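You operate a simulated robot arm through the tools that you are given. There is no shell and no other tool. Be economical: measure what you need, move in short steps, check, and stop when the job is done.

You run a simulated robot arm. Do the job below in one go: nothing can be reset, and whatever is moved stays where it is left.

Task
Hang the long electrode in the cup, then slide on the white disc and the guard ring.
Fine: disc under the ring; the other disc stays on its peg.
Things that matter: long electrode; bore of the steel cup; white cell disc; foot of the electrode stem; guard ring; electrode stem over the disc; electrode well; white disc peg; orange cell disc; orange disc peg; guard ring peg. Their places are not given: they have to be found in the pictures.

It is judged by the outcome, as a careful person would: the job done as asked, and still so three seconds after it is handed in. It fails if anything else is knocked over, pushed out of place, dropped, spilled or broken.

Robot
A 7-joint arm with a two-finger parallel gripper, fixed in place. Base frame: the origin is at the foot of the arm, x ahead of it, y to its left, z up; the work surface is at about z = 0.91. Units: m, rad, N and s.
With the tool pointing down near the work surface it reaches from about 0.24 to 0.68 m from the base axis. Its first joint turns from -1.152 to 1.152 rad. Payload 2.4 kg.
The tool frame sits at the grasp point between the pads (the TCP): z along the fingers, y along the line on which they close. The tips reach 0.03 m beyond it. Largest opening 0.094 m; finger width 0.028, thickness 0.01; the body of the gripper, 0.05 by 0.096 m, starts 0.055 m behind the TCP.
Orientation is told as [roll, pitch, yaw] about the base's x, y, z axes, in that order, counted from this pose: with the fingers straight down and closing along the base's y, the tool's x points along the base's -x, its y along +y and its z along -z.

Tools
- The arm moves only by the tool play_rows. Its argument "rows" is a list of rows, each a list of 7 numbers: the shift along the tool's x, y, z in cm, then the turn, a rotation vector about the tool's x, y, z in rad, then the finger opening in cm, from 0 to 9.4. In form: [[x, y, z, wx, wy, wz, hand], ...]. A call has 1 to 8 rows; each row is the pose to reach, as a shift and turn from the pose commanded when the call began, along the tool's axes at that moment. A row lasts 0.2 s, in which the tool goes at most 0.05 m and 0.15 rad; a call with a longer step from one row to the next is refused whole, and so is a gripper value outside its range. A pose out of reach is approached as far as the arm can. The call stops where the force on the tool passes 40 N (or 10 N more than at its start, if that is more) or the arm is blocked; 0.2 s more then pass. The fingers move at their own pace (about 0.153 m/s each) and stop on an object; they squeeze with about 21 N. The grip force told is the motor's: it shows also when the fingers shut on nothing. Time passes only in rows, and 0.2 s behind the last, so rows that repeat a pose let the fingers close. The reply holds the time, the measured pose of the TCP, the force on the tool along the base axes, the opening and the grip force, in the units named above and with some noise.
- Cameras (640 x 400 px; columns grow to the right, rows downward): "scene" is fixed at [0.059, 0.4977, 1.4467]; the picture's right is [-0.50, -0.86, 0.00], its down [-0.47, 0.27, -0.84] and it looks along [0.73, -0.42, -0.54] (base axes); focal length 223 px, centre (320, 200). "wrist" rides on the gripper at [-0.037, 0, -0.058] in the tool frame; the picture's right is [0.00, -1.00, 0.00], its down [0.97, 0.00, -0.24] and it looks along [0.24, 0.00, 0.97] (tool axes); focal length 218 px, centre (320, 200).
- grab_frame(camera): a new picture of that camera. It takes no simulated time.
- probe_pixels(camera, pixels): for up to 12 pixels [column, row] of the newest picture of that camera ("zoom" is the newest enlarged one), the place [x, y, z] in the base frame of the surface seen there, good to about 0.003 m. It takes no simulated time.
- zoom(camera, box): a new picture of the part [left, top, right, bottom] of that camera's present view, enlarged. It takes no simulated time.
- hand_in(): hands the job in; it is judged then, once.

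Work in short steps. Measure before you move; look again where a grasp or a placing could have gone wrong, and mend it. You have 80 turns and 54 pictures in all, those below and enlarged ones among them. Open the gripper and draw the arm clear of the work before you hand the job in, unless the task says otherwise; then end with one line.

The tools are called after "Call:" as a command line: name --pt "numbers of a row" for each row, then --argument value for the rest, lists and objects as JSON in quotes. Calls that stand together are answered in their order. play_rows: Moves the arm, as the interface text tells. Its arguments: {"type":"object","properties":{"rows":{"type":"array","items":{"type":"array","items":{"type":"number"}}}},"required":["rows"]} The other tools are called the same way: grab_frame (camera) takes a picture; probe_pixels (camera, pixels) gives the place of the surface under pixels of a picture; zoom (camera, box) takes an enlarged picture of a part of a camera's view; hand_in () hands the job in.

At the start:

```text
t: 0.0
position: [0.3613, 0.1456, 1.3433]
ee_rot: [0.0, 0.001, 0.0]
wrist_force: [-0.2, -0.7, 0.2]
width: 0.094
finger_force: 0.0
```

scene: 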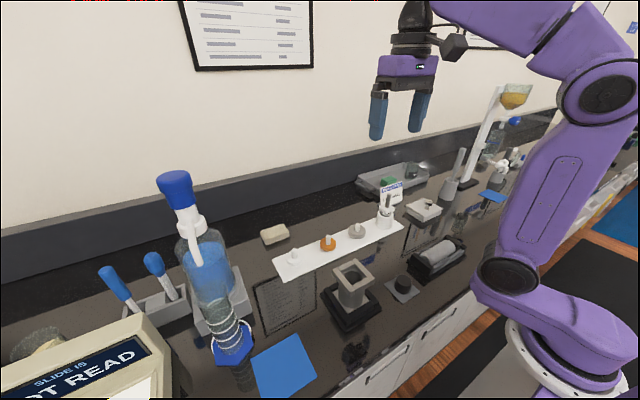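
wrist: 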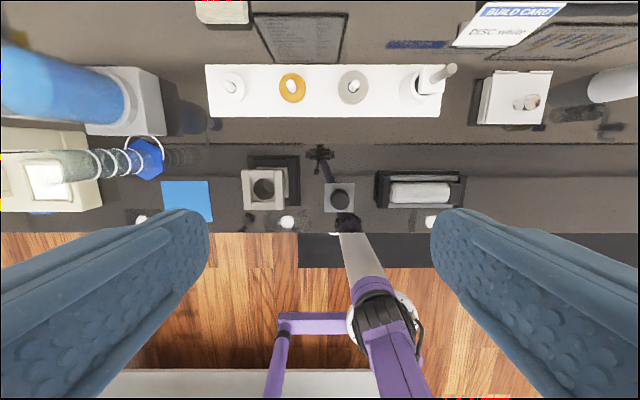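

The scene shows a white tray with pegs (scene 290-390, 215-260), a steel cup at (352,285) and a small socket at (403,285). I zoom in to identify the parts.

Call:
zoom --camera "scene" --box '[260, 160, 480, 340]'

Call:
zoom --camera "wrist" --box '[190, 0, 570, 230]'

```text
2.22 times, centred on (370, 250) of scene
```

zoom: 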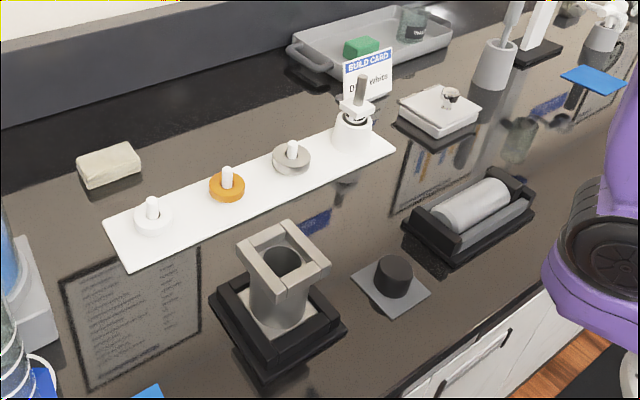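

```text
1.68 times, centred on (380, 115) of wrist
```

zoom: 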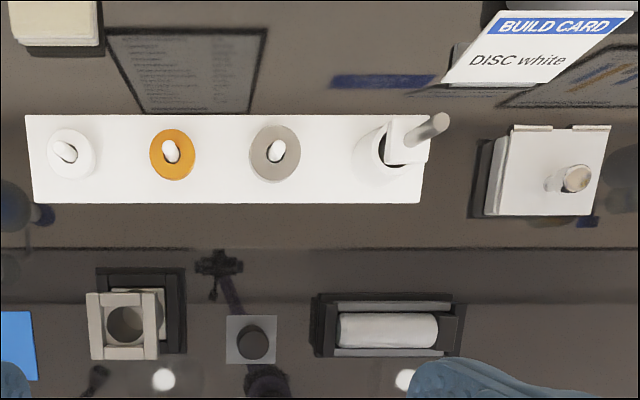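

The newest zoom shows the white disc at (70,152), orange at (171,153), ring at (275,153), the electrode in its well at (400,145) with its stem top at (440,122), and the cup at (125,325). I probe these.

Call:
probe_pixels --camera "zoom" --pixels '[[85, 165], [65, 152], [186, 165], [170, 148], [290, 167], [276, 148], [438, 122], [410, 150], [362, 165], [98, 325], [125, 325], [150, 325]]'

Call:
zoom --camera "scene" --box '[345, 165, 425, 245]'

```text
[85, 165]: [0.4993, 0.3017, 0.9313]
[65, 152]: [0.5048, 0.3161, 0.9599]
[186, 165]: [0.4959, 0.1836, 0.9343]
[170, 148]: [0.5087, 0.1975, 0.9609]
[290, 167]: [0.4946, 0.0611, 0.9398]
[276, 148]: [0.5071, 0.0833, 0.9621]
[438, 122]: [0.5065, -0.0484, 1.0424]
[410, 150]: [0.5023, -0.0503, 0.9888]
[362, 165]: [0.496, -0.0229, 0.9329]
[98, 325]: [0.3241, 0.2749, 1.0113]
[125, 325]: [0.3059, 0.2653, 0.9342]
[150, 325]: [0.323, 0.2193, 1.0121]
```

```text
5.00 times, centred on (385, 205) of scene
```

zoom: 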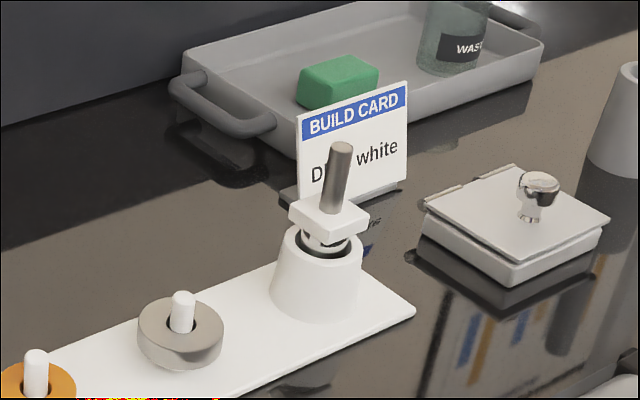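

The electrode has a grey stem up and a white square flange, standing in the well. The cup has a framed rim; I go above it for a close view.

Call:
play_rows --pt "1 3 3 0 0 0 9.4" --pt "2 6 6 0 0 0 9.4" --pt "3 8 9 0 0 0 9.4" --pt "4 10.1 12 0 0 0 9.4" --pt "4 10.1 14 0 0 0 9.4"

Call:
grab_frame --camera "wrist"

Call:
zoom --camera "scene" --box '[315, 245, 395, 335]'

```text
t: 1.2
position: [0.3221, 0.2476, 1.2024]
ee_rot: [0.0, 0.0, 0.0]
wrist_force: [0.2, 0.4, 0.0]
width: 0.094
finger_force: 0.0
```

```text
48 pictures are left
```

wrist: 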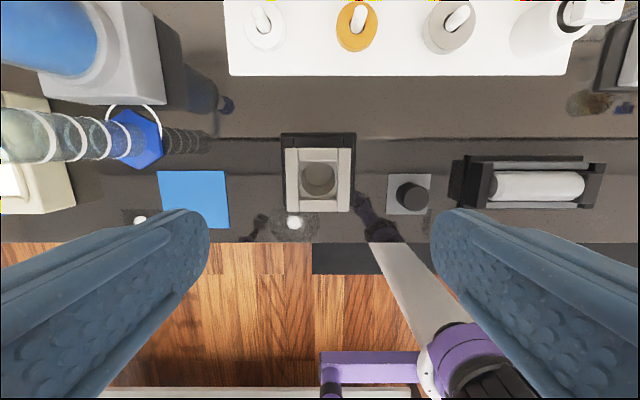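

```text
4.44 times, centred on (355, 290) of scene
```

zoom: 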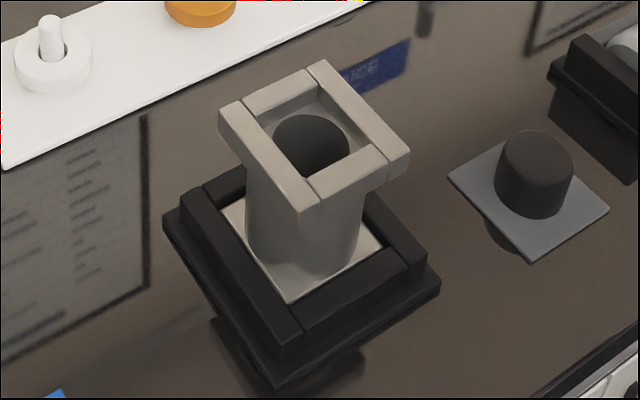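

The cup has a square recess (zoom 250-385, 75-195) above a round bore, aligned with the base axes. I zoom the wrist view on it to measure.

Call:
zoom --camera "wrist" --box '[270, 125, 370, 220]'

```text
4.21 times, centred on (320, 172) of wrist
```

zoom: 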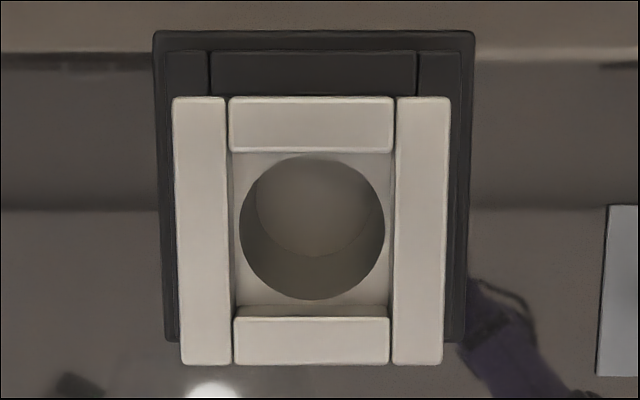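

Probing the rails, recess floor and bore edges.

Call:
probe_pixels --camera "zoom" --pixels '[[224, 230], [400, 230], [312, 149], [312, 320], [245, 160], [382, 160], [243, 300], [383, 300], [176, 230], [443, 230], [312, 102], [312, 360]]'

```text
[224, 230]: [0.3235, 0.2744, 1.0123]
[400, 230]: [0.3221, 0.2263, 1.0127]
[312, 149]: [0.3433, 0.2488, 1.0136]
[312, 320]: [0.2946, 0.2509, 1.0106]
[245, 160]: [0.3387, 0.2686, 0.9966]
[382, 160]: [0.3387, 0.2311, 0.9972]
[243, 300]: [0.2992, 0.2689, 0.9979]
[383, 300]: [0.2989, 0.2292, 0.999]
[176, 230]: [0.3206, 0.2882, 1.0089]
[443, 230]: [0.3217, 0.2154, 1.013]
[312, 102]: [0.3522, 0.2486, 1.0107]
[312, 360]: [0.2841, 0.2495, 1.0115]
```

Recess is centred near (0.3187, 0.2507), ~0.046 square, floor z≈0.998, rail top 1.012. Next I view the electrode from above.

Call:
play_rows --pt "-3 -4.5 0 0 0 0 9.4" --pt "-6 -8.5 0 0 0 0 9.4" --pt "-9 -12.5 0 0 0 0 9.4" --pt "-12 -16.5 0 0 0 0 9.4" --pt "-15 -20 0 0 0 0 9.4" --pt "-17 -24 0 0 0 0 9.4" --pt "-18.2 -28 0 0 0 0 9.4" --pt "-18.2 -30 0 0 0 0 9.4"

Call:
grab_frame --camera "wrist"

```text
refused: row 1 steps farther than a row can; nothing moved
```

```text
45 pictures are left
```

wrist: 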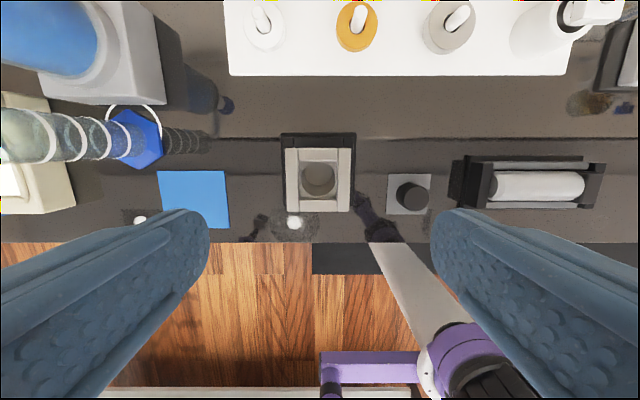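

The first step was too long and refused; I resend with shorter steps.

Call:
play_rows --pt "-2.4 -3.9 0 0 0 0 9.4" --pt "-4.8 -7.8 0 0 0 0 9.4" --pt "-7.2 -11.7 0 0 0 0 9.4" --pt "-9.6 -15.6 0 0 0 0 9.4" --pt "-12 -19.5 0 0 0 0 9.4" --pt "-14.4 -23.4 0 0 0 0 9.4" --pt "-16.5 -27 0 0 0 0 9.4" --pt "-18.2 -29.8 0 0 0 0 9.4"

Call:
zoom --camera "wrist" --box '[160, 80, 400, 230]'

```text
t: 3.0
position: [0.5041, -0.0507, 1.2062]
ee_rot: [0.0, 0.0, 0.0]
wrist_force: [0.4, 0.3, 0.3]
width: 0.0941
finger_force: 0.0
```

```text
2.67 times, centred on (280, 155) of wrist
```

zoom: 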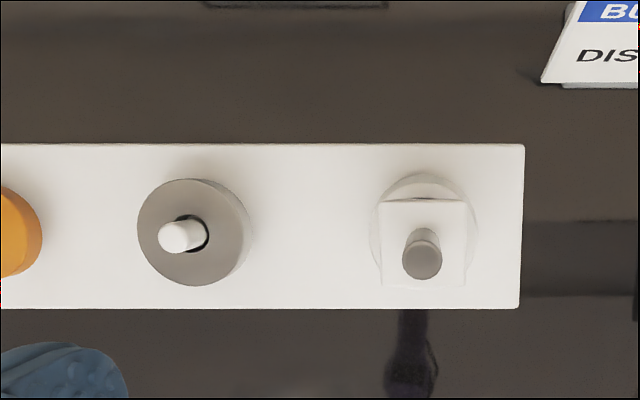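

The flange (zoom 380-467, 200-286) appears nearly axis-aligned. I probe the stem, flange corners and ring.

Call:
probe_pixels --camera "zoom" --pixels '[[422, 262], [407, 262], [437, 262], [422, 276], [386, 205], [462, 207], [389, 280], [460, 283], [386, 243], [463, 243], [175, 238], [150, 235]]'

Call:
zoom --camera "wrist" --box '[290, 140, 350, 200]'

```text
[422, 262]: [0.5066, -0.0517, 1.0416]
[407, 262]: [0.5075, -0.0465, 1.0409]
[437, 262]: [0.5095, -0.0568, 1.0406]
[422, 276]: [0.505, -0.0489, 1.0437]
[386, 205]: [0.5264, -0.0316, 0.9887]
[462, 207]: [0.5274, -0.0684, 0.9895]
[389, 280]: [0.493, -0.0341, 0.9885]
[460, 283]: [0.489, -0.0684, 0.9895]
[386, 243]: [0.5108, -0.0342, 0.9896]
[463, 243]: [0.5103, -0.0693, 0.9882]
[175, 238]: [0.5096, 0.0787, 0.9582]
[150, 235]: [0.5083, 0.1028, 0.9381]
```

```text
6.67 times, centred on (320, 170) of wrist
```

zoom: 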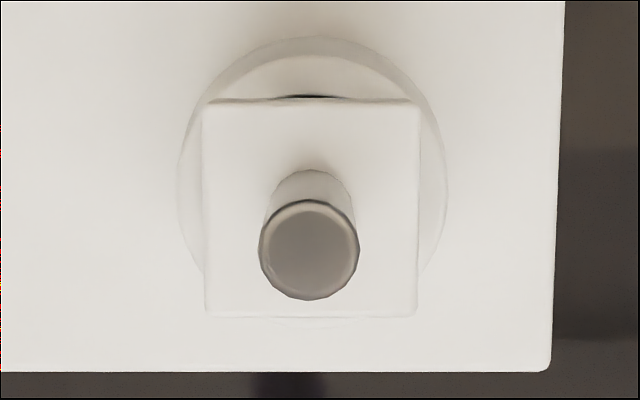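

Projection gives the stem at about (0.510, -0.049), Ø≈0.0155, top 1.042, flange top 0.989; recess centre ≈(0.320, 0.250). I descend to grip the stem at z≈1.030 with narrowed fingers.

Call:
play_rows --pt "-0.6 0.17 4 0 0 0 5" --pt "-0.6 0.17 8 0 0 0 5" --pt "-0.6 0.17 12 0 0 0 5" --pt "-0.6 0.17 14 0 0 0 5"

Call:
grab_frame --camera "wrist"

Call:
zoom --camera "scene" --box '[345, 145, 445, 245]'

```text
t: 4.0
position: [0.5123, -0.0495, 1.0646]
ee_rot: [-0.001, 0.0, -0.001]
wrist_force: [0.1, -0.4, 0.0]
width: 0.0499
finger_force: 0.2
```

```text
42 pictures are left
```

wrist: 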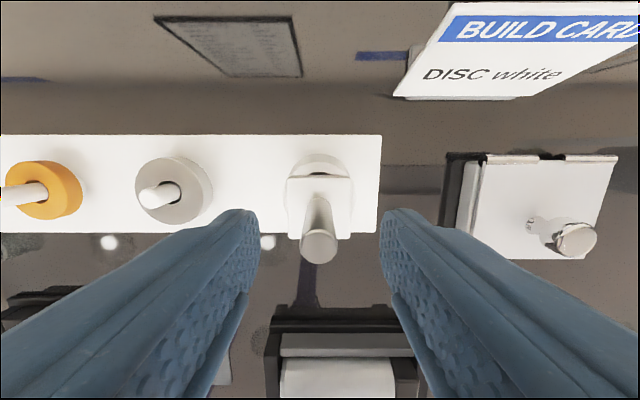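

```text
4.00 times, centred on (395, 195) of scene
```

zoom: 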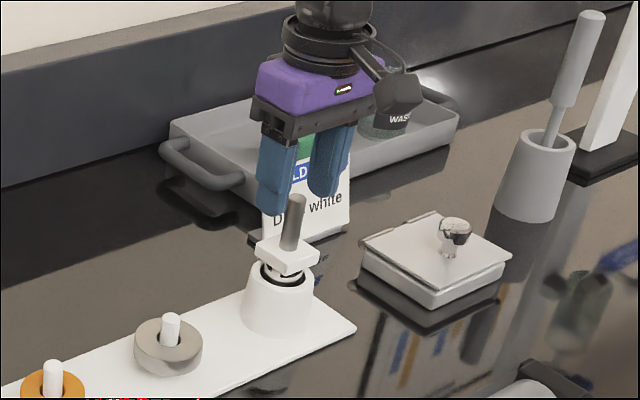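

Stem top at wrist (319,247) reprojects to x≈0.510, agreeing. I correct x by +0.2 cm tool-wise, descend, and close.

Call:
play_rows --pt "0.2 0 0 0 0 0 5" --pt "0.2 0 2 0 0 0 5" --pt "0.2 0 3.4 0 0 0 5" --pt "0.2 0 3.4 0 0 0 1" --pt "0.2 0 3.4 0 0 0 1" --pt "0.2 0 3.4 0 0 0 1"

Call:
grab_frame --camera "wrist"

```text
t: 5.4
position: [0.5076, -0.0501, 1.0318]
ee_rot: [0.0, 0.002, 0.0]
wrist_force: [0.6, 0.1, -0.6]
width: 0.0156
finger_force: 21.0
```

```text
40 pictures are left
```

wrist: 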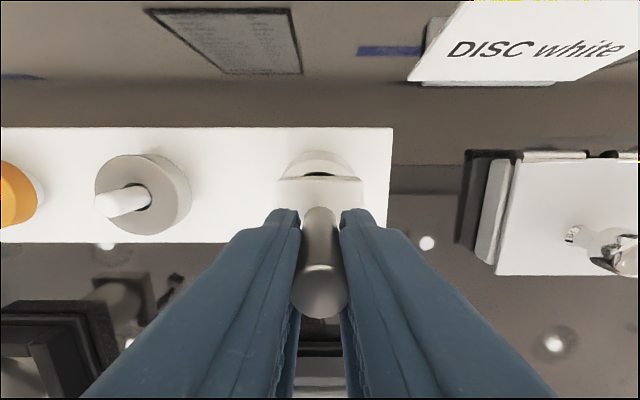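

Stem held (opening 0.0156, 21 N). I lift straight up.

Call:
play_rows --pt "0 0 -1 0 0 0 1" --pt "0 0 -3 0 0 0 1" --pt "0 0 -6 0 0 0 1" --pt "0 0 -9 0 0 0 1" --pt "0 0 -12 0 0 0 1" --pt "0 0 -15 0 0 0 1" --pt "0 0 -15 0 0 0 1"

Call:
zoom --camera "scene" --box '[325, 95, 455, 245]'

```text
t: 7.0
position: [0.5074, -0.0483, 1.1813]
ee_rot: [-0.001, -0.001, 0.001]
wrist_force: [-0.2, -0.6, -2.8]
width: 0.0153
finger_force: 21.5
```

```text
2.67 times, centred on (390, 170) of scene
```

zoom: 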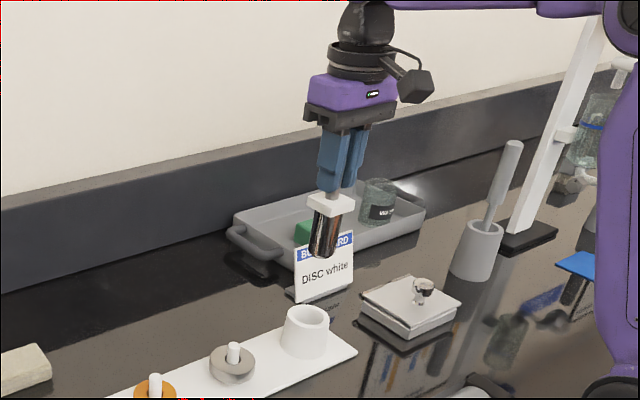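

The electrode hangs freely, lower end around z≈1.07, clear of everything. The stem sits about +0.002 m in x from the TCP; I carry it above the cup.

Call:
play_rows --pt "1.5 2.4 0 0 0 0 1" --pt "4 6.3 0 0 0 0 1" --pt "6.5 10.2 0 0 0 0 1" --pt "9 14.2 0 0 0 0 1" --pt "11.5 18.2 0 0 0 0 1" --pt "14 22.1 0 0 0 0 1" --pt "16.5 26 0 0 0 0 1" --pt "17.5 27.8 0 0 0 0 1"

Call:
play_rows --pt "1 1.5 0 0 0 0 1" --pt "1.45 2.2 0 0 0 0 1" --pt "1.45 2.2 0 0 0 0 1" --pt "1.45 2.2 0 0 0 0 1"

Call:
grab_frame --camera "wrist"

Call:
zoom --camera "scene" --box '[280, 150, 440, 340]'

```text
t: 8.8
position: [0.3333, 0.2279, 1.1797]
ee_rot: [0.0, 0.0, 0.001]
wrist_force: [0.3, 0.8, -2.9]
width: 0.0155
finger_force: 20.9
```

```text
t: 9.8
position: [0.3181, 0.2503, 1.1799]
ee_rot: [-0.001, 0.0, 0.001]
wrist_force: [-0.3, 1.4, -2.5]
width: 0.0156
finger_force: 21.1
```

```text
38 pictures are left
```

wrist: 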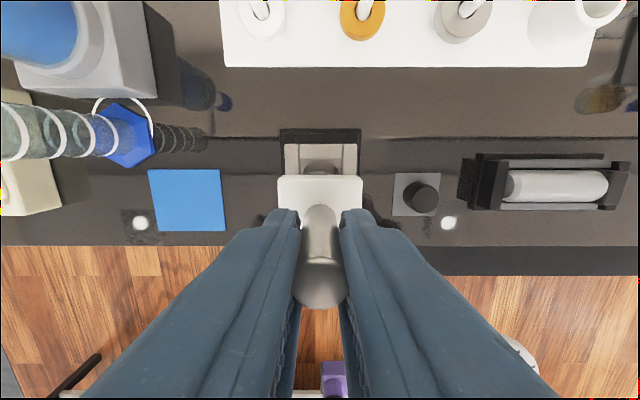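

```text
2.11 times, centred on (360, 245) of scene
```

zoom: 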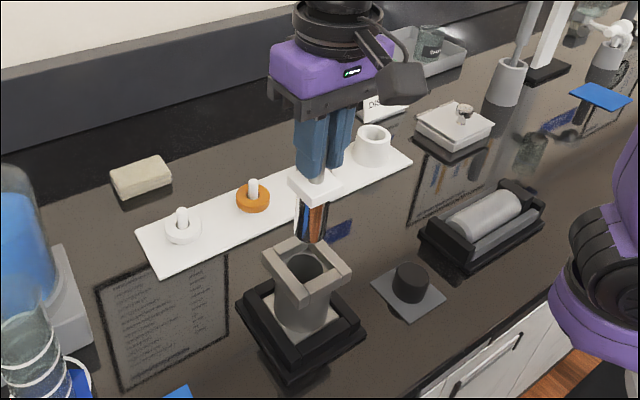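

Flange (277-362) and cup rails (284-357) are both centred on column 320, and x is consistent. I lower the foot into the bore in part and check.

Call:
play_rows --pt "0 0 2 0 0 0 1" --pt "0 0 4 0 0 0 1" --pt "0 0 5.5 0 0 0 1" --pt "0 0 6.5 0 0 0 1" --pt "0 0 7.5 0 0 0 1" --pt "0 0 8.5 0 0 0 1" --pt "0 0 8.5 0 0 0 1"

Call:
zoom --camera "scene" --box '[300, 200, 400, 320]'

Call:
grab_frame --camera "wrist"

```text
t: 11.4
position: [0.3182, 0.2511, 1.0959]
ee_rot: [0.0, -0.001, 0.0]
wrist_force: [0.9, 0.9, -2.8]
width: 0.0155
finger_force: 21.1
```

```text
3.33 times, centred on (350, 260) of scene
```

zoom: 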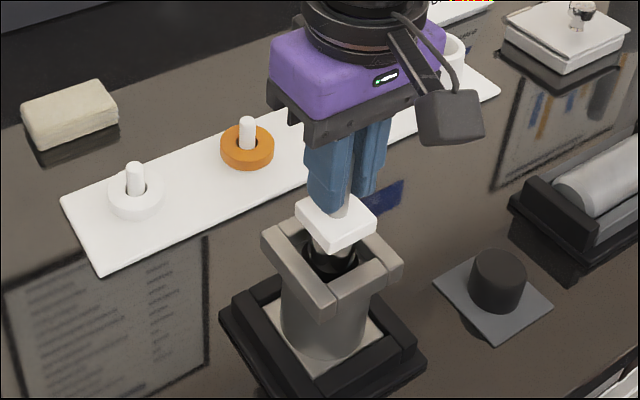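

```text
35 pictures are left
```

wrist: 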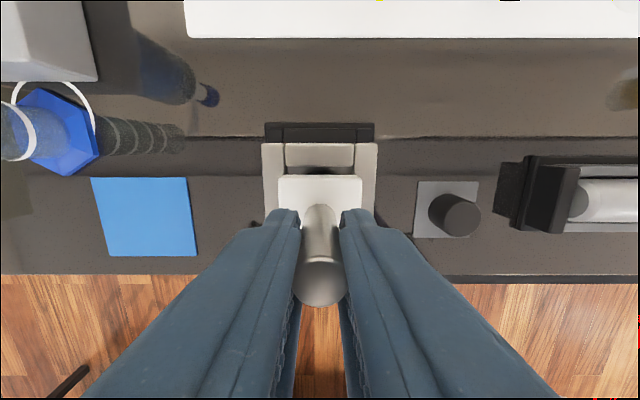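

The foot is in the bore without side force, flange centred. I lower until the flange takes up on the recess floor (expected TCP ≈1.05).

Call:
play_rows --pt "0 0 1 0 0 0 1" --pt "0 0 2 0 0 0 1" --pt "0 0 3 0 0 0 1" --pt "0 0 3.6 0 0 0 1" --pt "0 0 4.1 0 0 0 1" --pt "0 0 4.4 0 0 0 1" --pt "0 0 4.4 0 0 0 1"

Call:
zoom --camera "scene" --box '[310, 225, 400, 325]'

```text
t: 13.0
position: [0.3174, 0.2511, 1.0508]
ee_rot: [0.002, -0.002, 0.0]
wrist_force: [1.7, -2.6, 12.8]
width: 0.0153
finger_force: 21.0
```

```text
4.00 times, centred on (355, 275) of scene
```

zoom: 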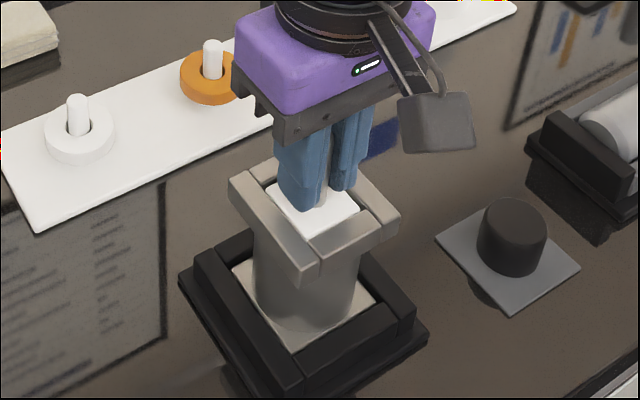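

Upward force of 13 N and the flange lies in the recess: seated. I release and rise.

Call:
play_rows --pt "0 0 -0.1 0 0 0 5" --pt "0 0 -0.1 0 0 0 5" --pt "0 0 -0.1 0 0 0 5" --pt "0 0 -3 0 0 0 5" --pt "0 0 -7 0 0 0 5" --pt "0 0 -11 0 0 0 5" --pt "0 0 -15 0 0 0 5" --pt "0 0 -15 0 0 0 5"

Call:
grab_frame --camera "wrist"

Call:
zoom --camera "scene" --box '[310, 225, 400, 325]'

```text
t: 14.8
position: [0.3147, 0.25, 1.201]
ee_rot: [0.001, 0.0, -0.001]
wrist_force: [0.8, 0.6, 0.5]
width: 0.0499
finger_force: 0.1
```

```text
33 pictures are left
```

wrist: 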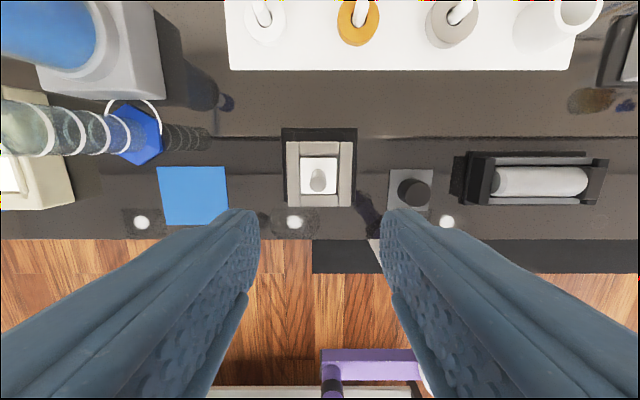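

```text
4.00 times, centred on (355, 275) of scene
```

zoom: 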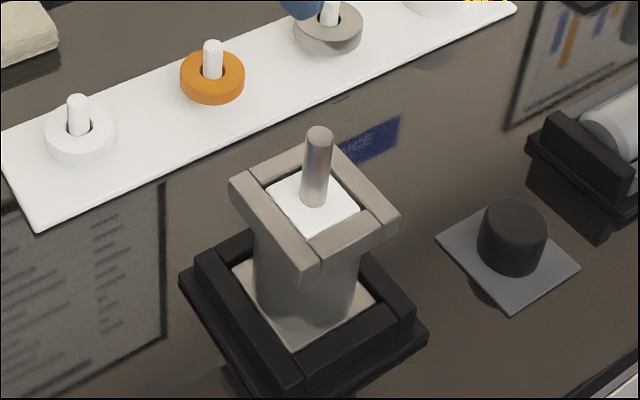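

Electrode is hanging flush in the cup. I zoom the wrist view for the stem position relative to the tool, and look at the disc.

Call:
zoom --camera "wrist" --box '[280, 140, 360, 210]'

```text
5.71 times, centred on (320, 175) of wrist
```

zoom: 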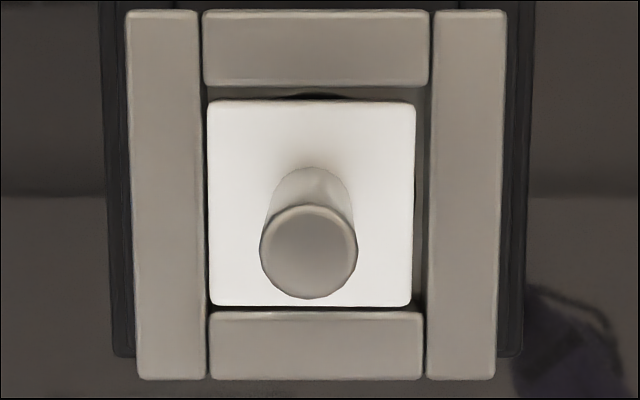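

The flange is flush in the recess. Before going to the white disc I probe how near the blue-capped bottle is.

Call:
probe_pixels --camera "wrist" --pixels '[[150, 60], [105, 40], [60, 40], [255, 25], [275, 30], [263, 15], [235, 60], [215, 85]]'

Call:
play_rows --pt "-3 1 0 0 0 0 5" --pt "-7 2 0 0 0 0 5" --pt "-11 3 0 0 0 0 5" --pt "-15 4.5 0 0 0 0 5" --pt "-18 5.5 0 0 0 0 5" --pt "-19 6.2 0 0 0 0 5" --pt "-19 6.2 0 0 0 0 5"

Call:
grab_frame --camera "wrist"

```text
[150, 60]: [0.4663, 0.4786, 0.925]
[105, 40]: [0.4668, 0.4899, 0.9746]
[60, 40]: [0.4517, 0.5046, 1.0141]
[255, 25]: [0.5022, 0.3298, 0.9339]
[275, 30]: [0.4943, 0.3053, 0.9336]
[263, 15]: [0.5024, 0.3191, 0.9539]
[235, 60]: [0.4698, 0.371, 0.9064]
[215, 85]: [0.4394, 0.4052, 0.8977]
```

```text
t: 16.4
position: [0.5066, 0.3098, 1.2015]
ee_rot: [0.0, 0.001, 0.001]
wrist_force: [-0.1, 0.9, 0.1]
width: 0.0499
finger_force: 0.1
```

```text
30 pictures are left
```

wrist: 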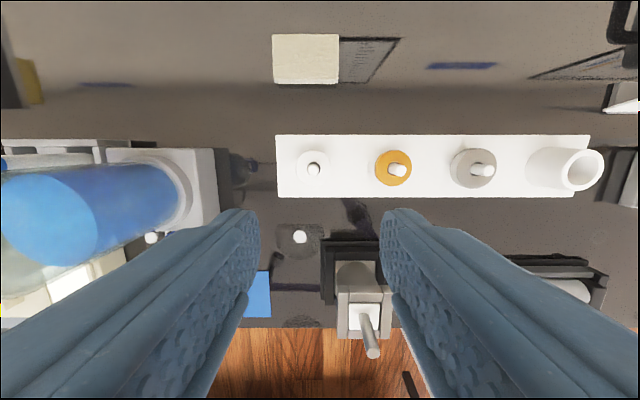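

White disc is at wrist (313,168); zoom in and measure it.

Call:
zoom --camera "wrist" --box '[283, 135, 343, 200]'

Call:
probe_pixels --camera "wrist" --pixels '[[300, 168], [314, 169], [324, 172], [313, 156], [313, 182], [290, 185], [410, 170], [460, 178], [482, 169]]'

Call:
zoom --camera "scene" --box '[270, 215, 380, 285]'

```text
6.15 times, centred on (313, 168) of wrist
```

zoom: 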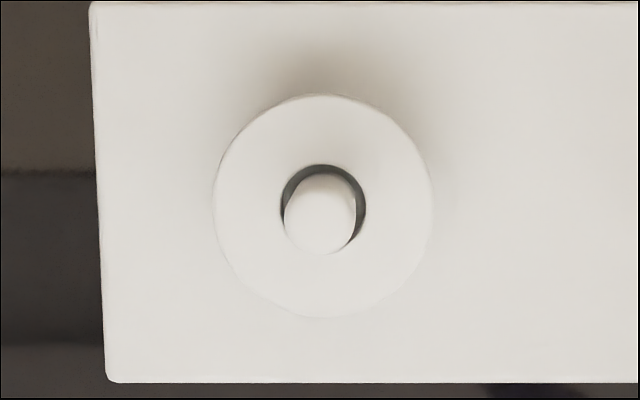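

```text
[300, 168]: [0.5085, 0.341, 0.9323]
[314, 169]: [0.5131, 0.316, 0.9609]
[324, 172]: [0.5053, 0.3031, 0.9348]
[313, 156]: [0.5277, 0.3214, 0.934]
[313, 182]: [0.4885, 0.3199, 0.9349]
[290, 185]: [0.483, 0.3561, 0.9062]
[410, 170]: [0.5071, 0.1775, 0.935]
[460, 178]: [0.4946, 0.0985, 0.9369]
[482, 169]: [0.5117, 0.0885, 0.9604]
```

```text
5.71 times, centred on (325, 250) of scene
```

zoom: 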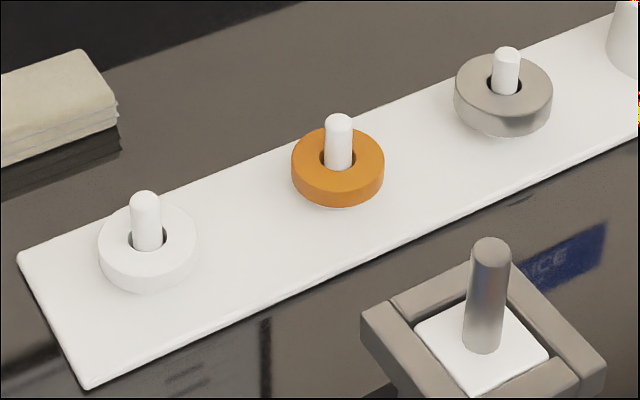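

Disc centre ≈(0.511, 0.3195), Ø≈0.052, hole Ø≈0.020 (stem 0.0155). I probe the board height and disc underside from the scene zoom.

Call:
probe_pixels --camera "zoom" --pixels '[[60, 300], [120, 340], [150, 275], [150, 288], [338, 190], [338, 202], [503, 128], [503, 140], [150, 260], [470, 120], [425, 335], [400, 300]]'

```text
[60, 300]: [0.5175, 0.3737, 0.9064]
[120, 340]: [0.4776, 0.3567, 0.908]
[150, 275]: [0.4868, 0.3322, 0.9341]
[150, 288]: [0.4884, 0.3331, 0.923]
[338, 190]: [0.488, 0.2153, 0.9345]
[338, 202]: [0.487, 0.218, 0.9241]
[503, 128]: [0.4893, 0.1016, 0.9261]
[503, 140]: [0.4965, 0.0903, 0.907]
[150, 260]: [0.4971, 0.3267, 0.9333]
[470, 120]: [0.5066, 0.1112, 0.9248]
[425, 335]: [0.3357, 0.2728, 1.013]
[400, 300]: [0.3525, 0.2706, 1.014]
```

Board is 0.907; disc spans z≈0.921–0.934. I open to 7.5 cm, go to 1.02 above the disc and check centring.

Call:
play_rows --pt "-0.4 0.95 3 0 0 0 7.5" --pt "-0.4 0.95 7 0 0 0 7.5" --pt "-0.4 0.95 11 0 0 0 7.5" --pt "-0.4 0.95 15 0 0 0 7.5" --pt "-0.4 0.95 18 0 0 0 7.5" --pt "-0.4 0.95 18 0 0 0 7.5"

Call:
grab_frame --camera "wrist"

```text
t: 17.8
position: [0.514, 0.3227, 1.0226]
ee_rot: [0.001, 0.0, 0.0]
wrist_force: [0.4, 0.0, -0.2]
width: 0.0751
finger_force: 0.1
```

```text
27 pictures are left
```

wrist: 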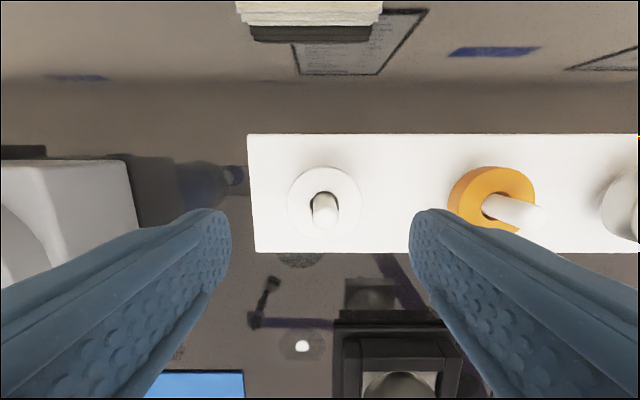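

The disc centre appears at about (324,204): the tool is ~2.7 mm too far in +y and ~2 mm in +x. I correct, descend to TCP ≈0.954 and close.

Call:
play_rows --pt "0.2 -0.27 1 0 0 0 7.5" --pt "0.2 -0.27 4 0 0 0 7.5" --pt "0.2 -0.27 6 0 0 0 7.5" --pt "0.2 -0.27 6.7 0 0 0 7.5" --pt "0.2 -0.27 6.7 0 0 0 7.5"

Call:
zoom --camera "scene" --box '[255, 195, 335, 285]'

Call:
grab_frame --camera "wrist"

```text
t: 19.0
position: [0.5114, 0.3195, 0.9545]
ee_rot: [0.0, -0.001, -0.001]
wrist_force: [0.7, -0.3, -0.1]
width: 0.0748
finger_force: 0.1
```

```text
4.44 times, centred on (295, 240) of scene
```

zoom: 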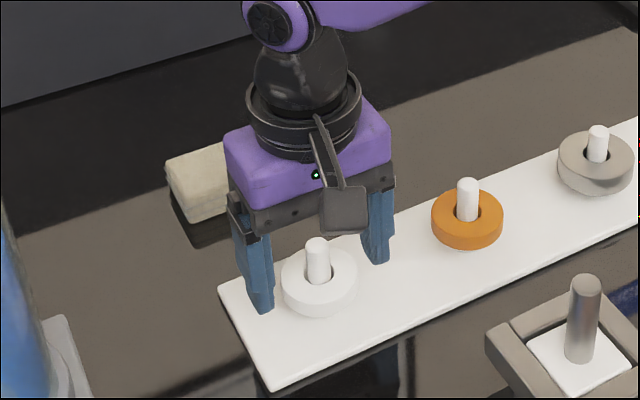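

```text
25 pictures are left
```

wrist: 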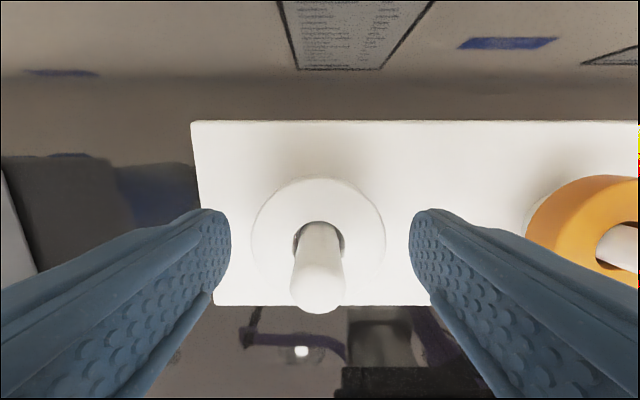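

Disc is centred in columns (251–387), about 2 mm in +x of the TCP. I nudge x and close.

Call:
play_rows --pt "-0.2 0 0 0 0 0 7.5" --pt "-0.2 0 0 0 0 0 4" --pt "-0.2 0 0 0 0 0 4" --pt "-0.2 0 0 0 0 0 4" --pt "-0.2 0 0 0 0 0 4"

Call:
play_rows --pt "0 0 -1 0 0 0 4" --pt "0 0 -2.5 0 0 0 4" --pt "0 0 -5 0 0 0 4" --pt "0 0 -8 0 0 0 4" --pt "0 0 -12 0 0 0 4" --pt "0 0 -16 0 0 0 4" --pt "0 0 -20 0 0 0 4" --pt "0 0 -20 0 0 0 4"

Call:
grab_frame --camera "wrist"

Call:
zoom --camera "scene" --box '[245, 110, 345, 280]'

```text
t: 20.2
position: [0.5131, 0.3199, 0.9549]
ee_rot: [0.0, 0.001, 0.001]
wrist_force: [0.4, -0.7, -0.4]
width: 0.0529
finger_force: 21.3
```

```text
t: 22.0
position: [0.5101, 0.3217, 1.1539]
ee_rot: [-0.001, 0.002, -0.001]
wrist_force: [-0.7, -0.6, 0.2]
width: 0.04
finger_force: 0.1
```

```text
24 pictures are left
```

wrist: 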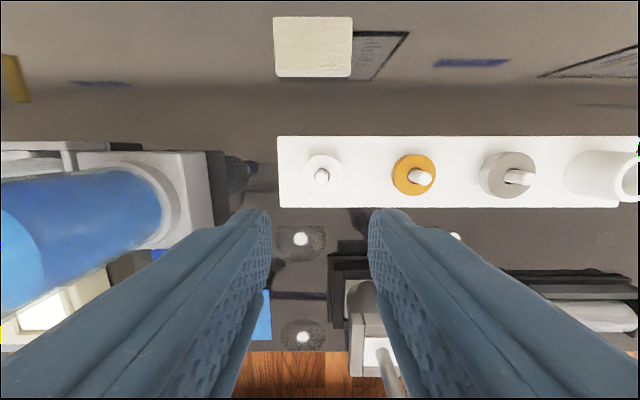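

```text
2.35 times, centred on (295, 195) of scene
```

zoom: 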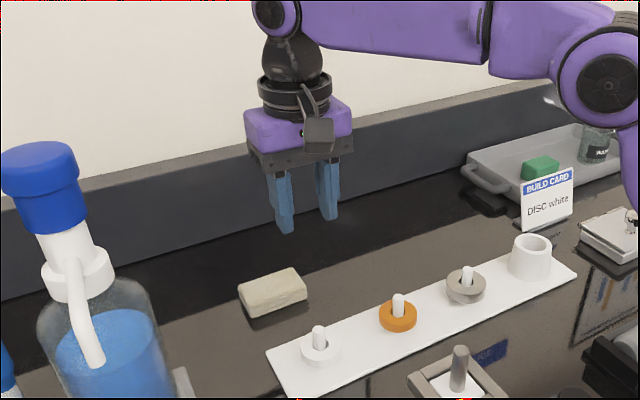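

The fingers slipped off: the disc is still on its peg (321,175) and the gripper is at its 4 cm setting. The disc is thinner than thought, so I'll grip deeper; I go back down and check centring first.

Call:
play_rows --pt "0 -0.2 0 0 0 0 7.5" --pt "0 -0.2 4 0 0 0 7.5" --pt "0 -0.2 8 0 0 0 7.5" --pt "0 -0.2 12 0 0 0 7.5" --pt "0 -0.2 15 0 0 0 7.5" --pt "0 -0.2 17 0 0 0 7.5" --pt "0 -0.2 18 0 0 0 7.5" --pt "0 -0.2 18 0 0 0 7.5"

Call:
grab_frame --camera "wrist"

Call:
zoom --camera "scene" --box '[270, 235, 320, 275]'

```text
t: 23.8
position: [0.5126, 0.3181, 0.975]
ee_rot: [0.0, 0.0, 0.001]
wrist_force: [0.1, 0.3, 0.2]
width: 0.0749
finger_force: 0.0
```

```text
22 pictures are left
```

wrist: 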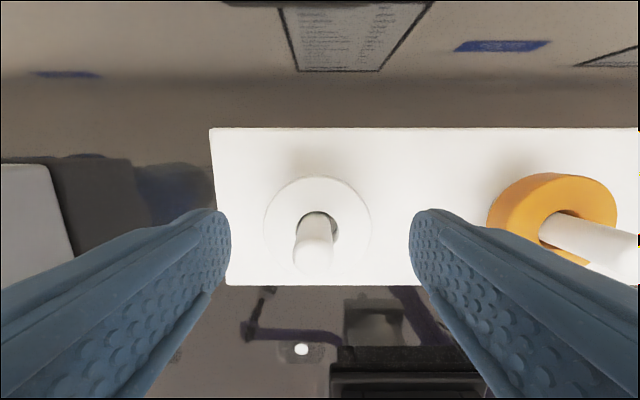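

```text
10.00 times, centred on (295, 255) of scene
```

zoom: 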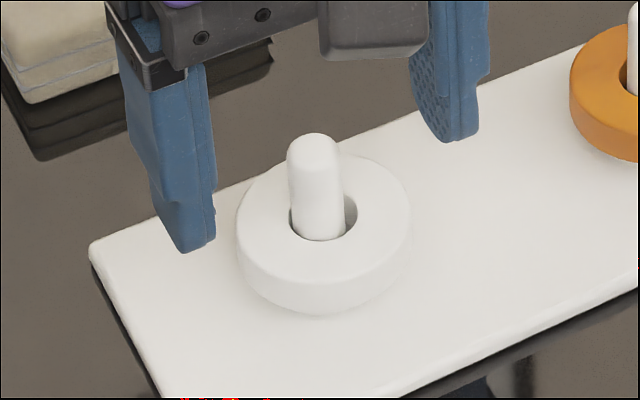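

Disc (263–371) is centred at column 317; I shift y by +0.1 cm, descend 3 cm so the tips pass below the disc, close, and lift slowly.

Call:
play_rows --pt "0 0.12 1.5 0 0 0 7.5" --pt "0 0.12 3 0 0 0 7.5" --pt "0 0.12 3 0 0 0 7.5" --pt "0 0.12 3 0 0 0 4.5" --pt "0 0.12 3 0 0 0 4.5" --pt "0 0.12 3 0 0 0 4.5" --pt "0 0.12 3 0 0 0 4.5"

Call:
play_rows --pt "0 0 -0.4 0 0 0 4.5" --pt "0 0 -0.8 0 0 0 4.5" --pt "0 0 -1.2 0 0 0 4.5" --pt "0 0 -1.6 0 0 0 4.5" --pt "0 0 -2 0 0 0 4.5"

Call:
zoom --camera "scene" --box '[270, 225, 330, 275]'

```text
t: 25.4
position: [0.5114, 0.3194, 0.9466]
ee_rot: [0.0, 0.0, 0.0]
wrist_force: [0.1, 0.7, 0.9]
width: 0.053
finger_force: 20.9
```

```text
t: 26.6
position: [0.5109, 0.3185, 0.9653]
ee_rot: [0.0, -0.001, 0.001]
wrist_force: [0.5, 0.2, -0.3]
width: 0.0532
finger_force: 21.1
```

```text
8.00 times, centred on (300, 250) of scene
```

zoom: 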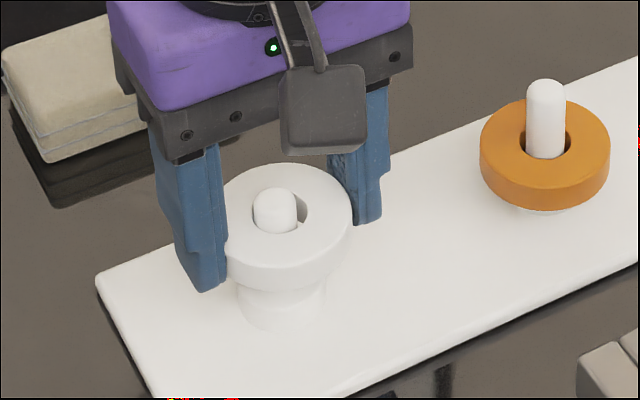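

The disc is held and rising off its collar. I lift it further in smooth steps.

Call:
play_rows --pt "0 0 -1 0 0 0 4.5" --pt "0 0 -2.5 0 0 0 4.5" --pt "0 0 -5 0 0 0 4.5" --pt "0 0 -8 0 0 0 4.5" --pt "0 0 -11 0 0 0 4.5" --pt "0 0 -14 0 0 0 4.5" --pt "0 0 -17 0 0 0 4.5" --pt "0 0 -18 0 0 0 4.5"

Call:
grab_frame --camera "wrist"

```text
t: 28.4
position: [0.5111, 0.3173, 1.1431]
ee_rot: [0.0, -0.001, 0.001]
wrist_force: [-0.4, 0.0, -1.0]
width: 0.0531
finger_force: 21.1
```

```text
19 pictures are left
```

wrist: 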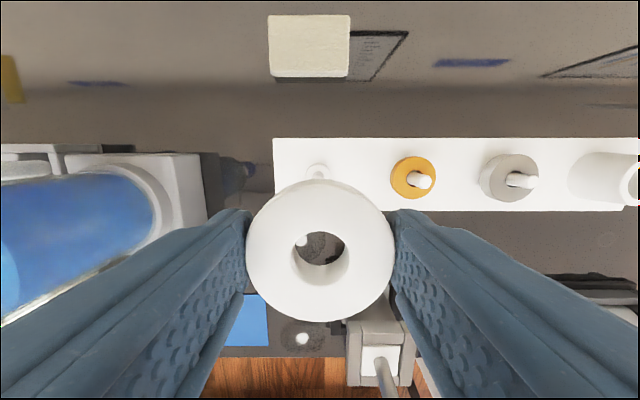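

Disc held, hole centred at (320,256), i.e. on the TCP axis; its top is ~12 mm below the TCP. I carry it above the electrode stem.

Call:
play_rows --pt "2 -0.7 0 0 0 0 4.5" --pt "5 -1.8 0 0 0 0 4.5" --pt "8.5 -3 0 0 0 0 4.5" --pt "12 -4.2 0 0 0 0 4.5" --pt "15 -5.4 0 0 0 0 4.5" --pt "17.5 -6.2 0 0 0 0 4.5" --pt "19.1 -6.6 0 0 0 0 4.5" --pt "19.1 -6.6 0 0 0 0 4.5"

Call:
grab_frame --camera "wrist"

Call:
zoom --camera "scene" --box '[310, 195, 400, 305]'

```text
t: 30.2
position: [0.3218, 0.2503, 1.1429]
ee_rot: [0.0, 0.0, 0.001]
wrist_force: [-0.1, 0.6, -0.4]
width: 0.0529
finger_force: 21.0
```

```text
18 pictures are left
```

wrist: 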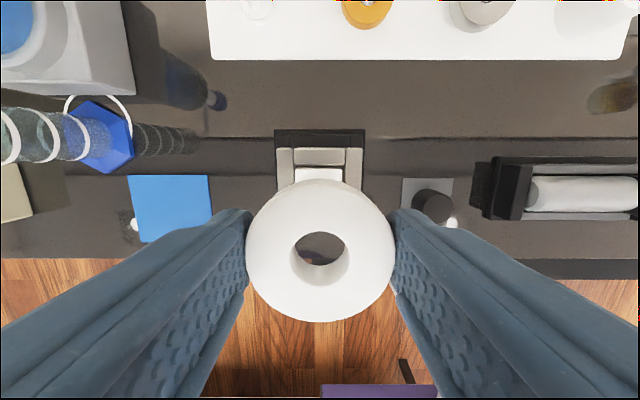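

```text
3.64 times, centred on (355, 250) of scene
```

zoom: 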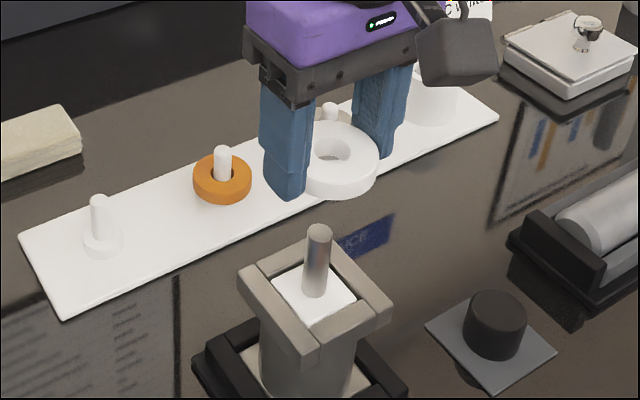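

Zooming the wrist view on the visible cup edge to fix the stem position relative to the tool.

Call:
zoom --camera "wrist" --box '[270, 130, 370, 190]'

```text
6.40 times, centred on (320, 160) of wrist
```

zoom: 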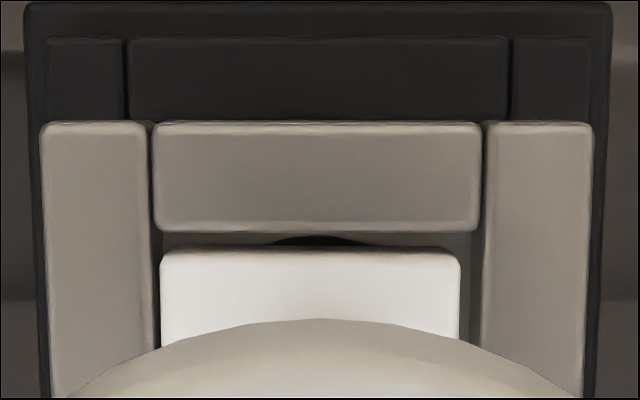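

The flange edge implies the stem is ~1.7 mm toward −x and 1.4 mm toward +y of the TCP. I correct and descend to just above the stem top.

Call:
play_rows --pt "0.12 0.15 0 0 0 0 4.5" --pt "0.12 0.15 2 0 0 0 4.5" --pt "0.12 0.15 4 0 0 0 4.5" --pt "0.12 0.15 4.7 0 0 0 4.5" --pt "0.12 0.15 4.7 0 0 0 4.5"

Call:
zoom --camera "wrist" --box '[235, 125, 405, 325]'

Call:
zoom --camera "scene" --box '[315, 215, 395, 305]'

```text
t: 31.4
position: [0.3201, 0.2537, 1.0957]
ee_rot: [0.0, 0.0, 0.0]
wrist_force: [-0.6, 0.7, -0.5]
width: 0.0529
finger_force: 21.3
```

```text
2.00 times, centred on (320, 225) of wrist
```

zoom: 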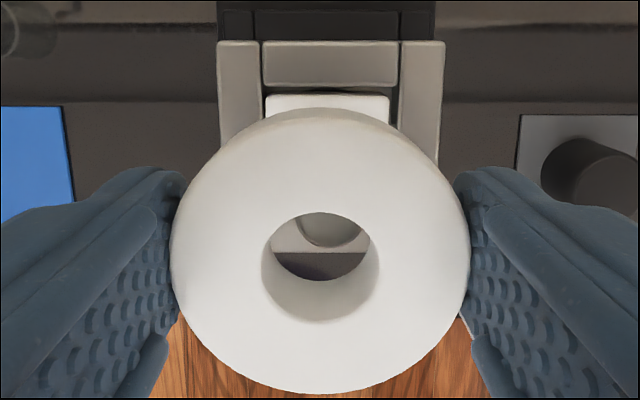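

```text
4.44 times, centred on (355, 260) of scene
```

zoom: 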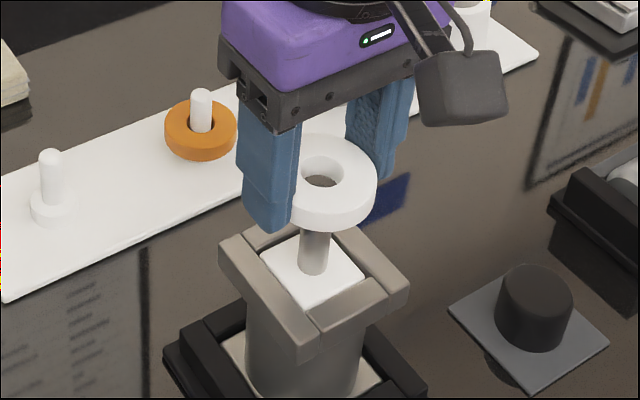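

Through the hole the stem top is visible centred near zoom column 332 versus the hole's 320: the tool is ~2.6 mm too far in +y; x agrees. I shift and re-check.

Call:
play_rows --pt "0 -0.25 0 0 0 0 4.5" --pt "0 -0.25 0 0 0 0 4.5" --pt "0 -0.25 0 0 0 0 4.5"

Call:
zoom --camera "wrist" --box '[235, 125, 405, 325]'

```text
t: 32.2
position: [0.3197, 0.25, 1.0972]
ee_rot: [0.0, 0.001, -0.001]
wrist_force: [0.1, 0.1, 0.2]
width: 0.0528
finger_force: 21.3
```

```text
2.00 times, centred on (320, 225) of wrist
```

zoom: 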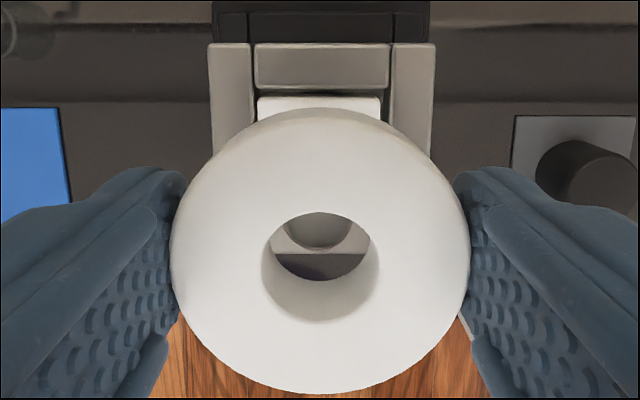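

Stem (285–353) now sits centred on the hole. I lower the disc over it, watching force.

Call:
play_rows --pt "0 0 0.5 0 0 0 4.5" --pt "0 0 1 0 0 0 4.5" --pt "0 0 1.5 0 0 0 4.5" --pt "0 0 2 0 0 0 4.5" --pt "0 0 2.5 0 0 0 4.5"

Call:
zoom --camera "scene" --box '[315, 215, 395, 305]'

Call:
zoom --camera "wrist" --box '[235, 125, 405, 325]'

```text
t: 33.4
position: [0.3212, 0.25, 1.0721]
ee_rot: [0.0, -0.001, 0.0]
wrist_force: [-0.1, 0.1, -0.2]
width: 0.0531
finger_force: 21.5
```

```text
4.44 times, centred on (355, 260) of scene
```

zoom: 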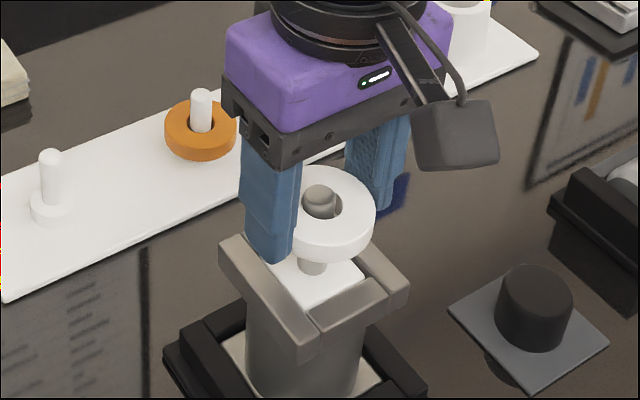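

```text
2.00 times, centred on (320, 225) of wrist
```

zoom: 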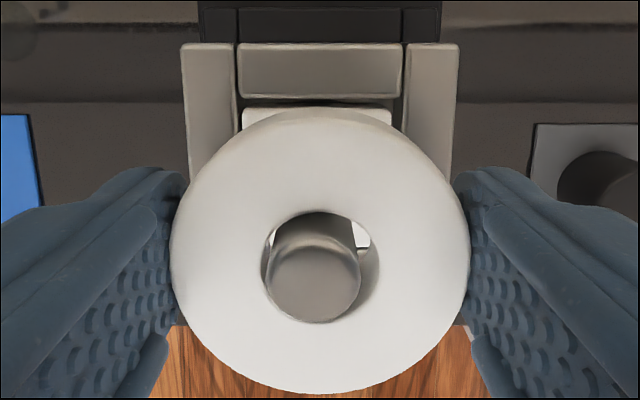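

The stem is inside the hole but slightly toward −x and +y; I shift +0.1 cm in tool x and y, then lower to TCP ≈1.046.

Call:
play_rows --pt "0.12 0.08 0 0 0 0 4.5" --pt "0.12 0.08 0.5 0 0 0 4.5" --pt "0.12 0.08 1 0 0 0 4.5" --pt "0.12 0.08 1.5 0 0 0 4.5" --pt "0.12 0.08 2 0 0 0 4.5" --pt "0.12 0.08 2.5 0 0 0 4.5" --pt "0.12 0.08 2.5 0 0 0 4.5"

Call:
zoom --camera "scene" --box '[315, 225, 395, 305]'

```text
t: 35.0
position: [0.3201, 0.2511, 1.0464]
ee_rot: [0.0, 0.0, 0.0]
wrist_force: [-0.7, 0.2, 0.8]
width: 0.0531
finger_force: 21.0
```

```text
5.00 times, centred on (355, 265) of scene
```

zoom: 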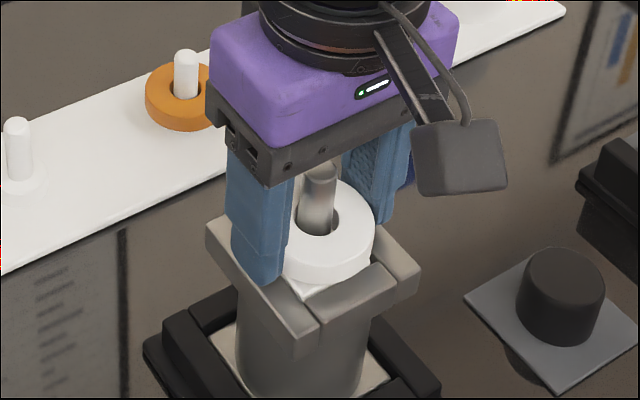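

The disc is around the stem foot, a few mm above the rim; tips are just above the rails. I lower 2 mm more, open gently and rise.

Call:
play_rows --pt "0 0 0.2 0 0 0 4.5" --pt "0 0 0.2 0 0 0 5.6" --pt "0 0 0.2 0 0 0 7.5" --pt "0 0 0.2 0 0 0 7.5" --pt "0 0 0.2 0 0 0 7.5" --pt "0 0 -2.5 0 0 0 7.5" --pt "0 0 -6.5 0 0 0 7.5" --pt "0 0 -10.5 0 0 0 7.5"

Call:
zoom --camera "scene" --box '[315, 225, 395, 305]'

```text
t: 36.8
position: [0.3182, 0.2523, 1.1527]
ee_rot: [0.001, 0.0, 0.002]
wrist_force: [-0.9, 0.7, -0.6]
width: 0.075
finger_force: 0.1
```

```text
5.00 times, centred on (355, 265) of scene
```

zoom: 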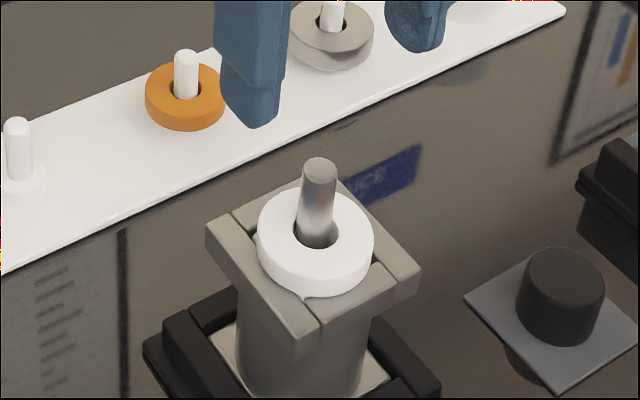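

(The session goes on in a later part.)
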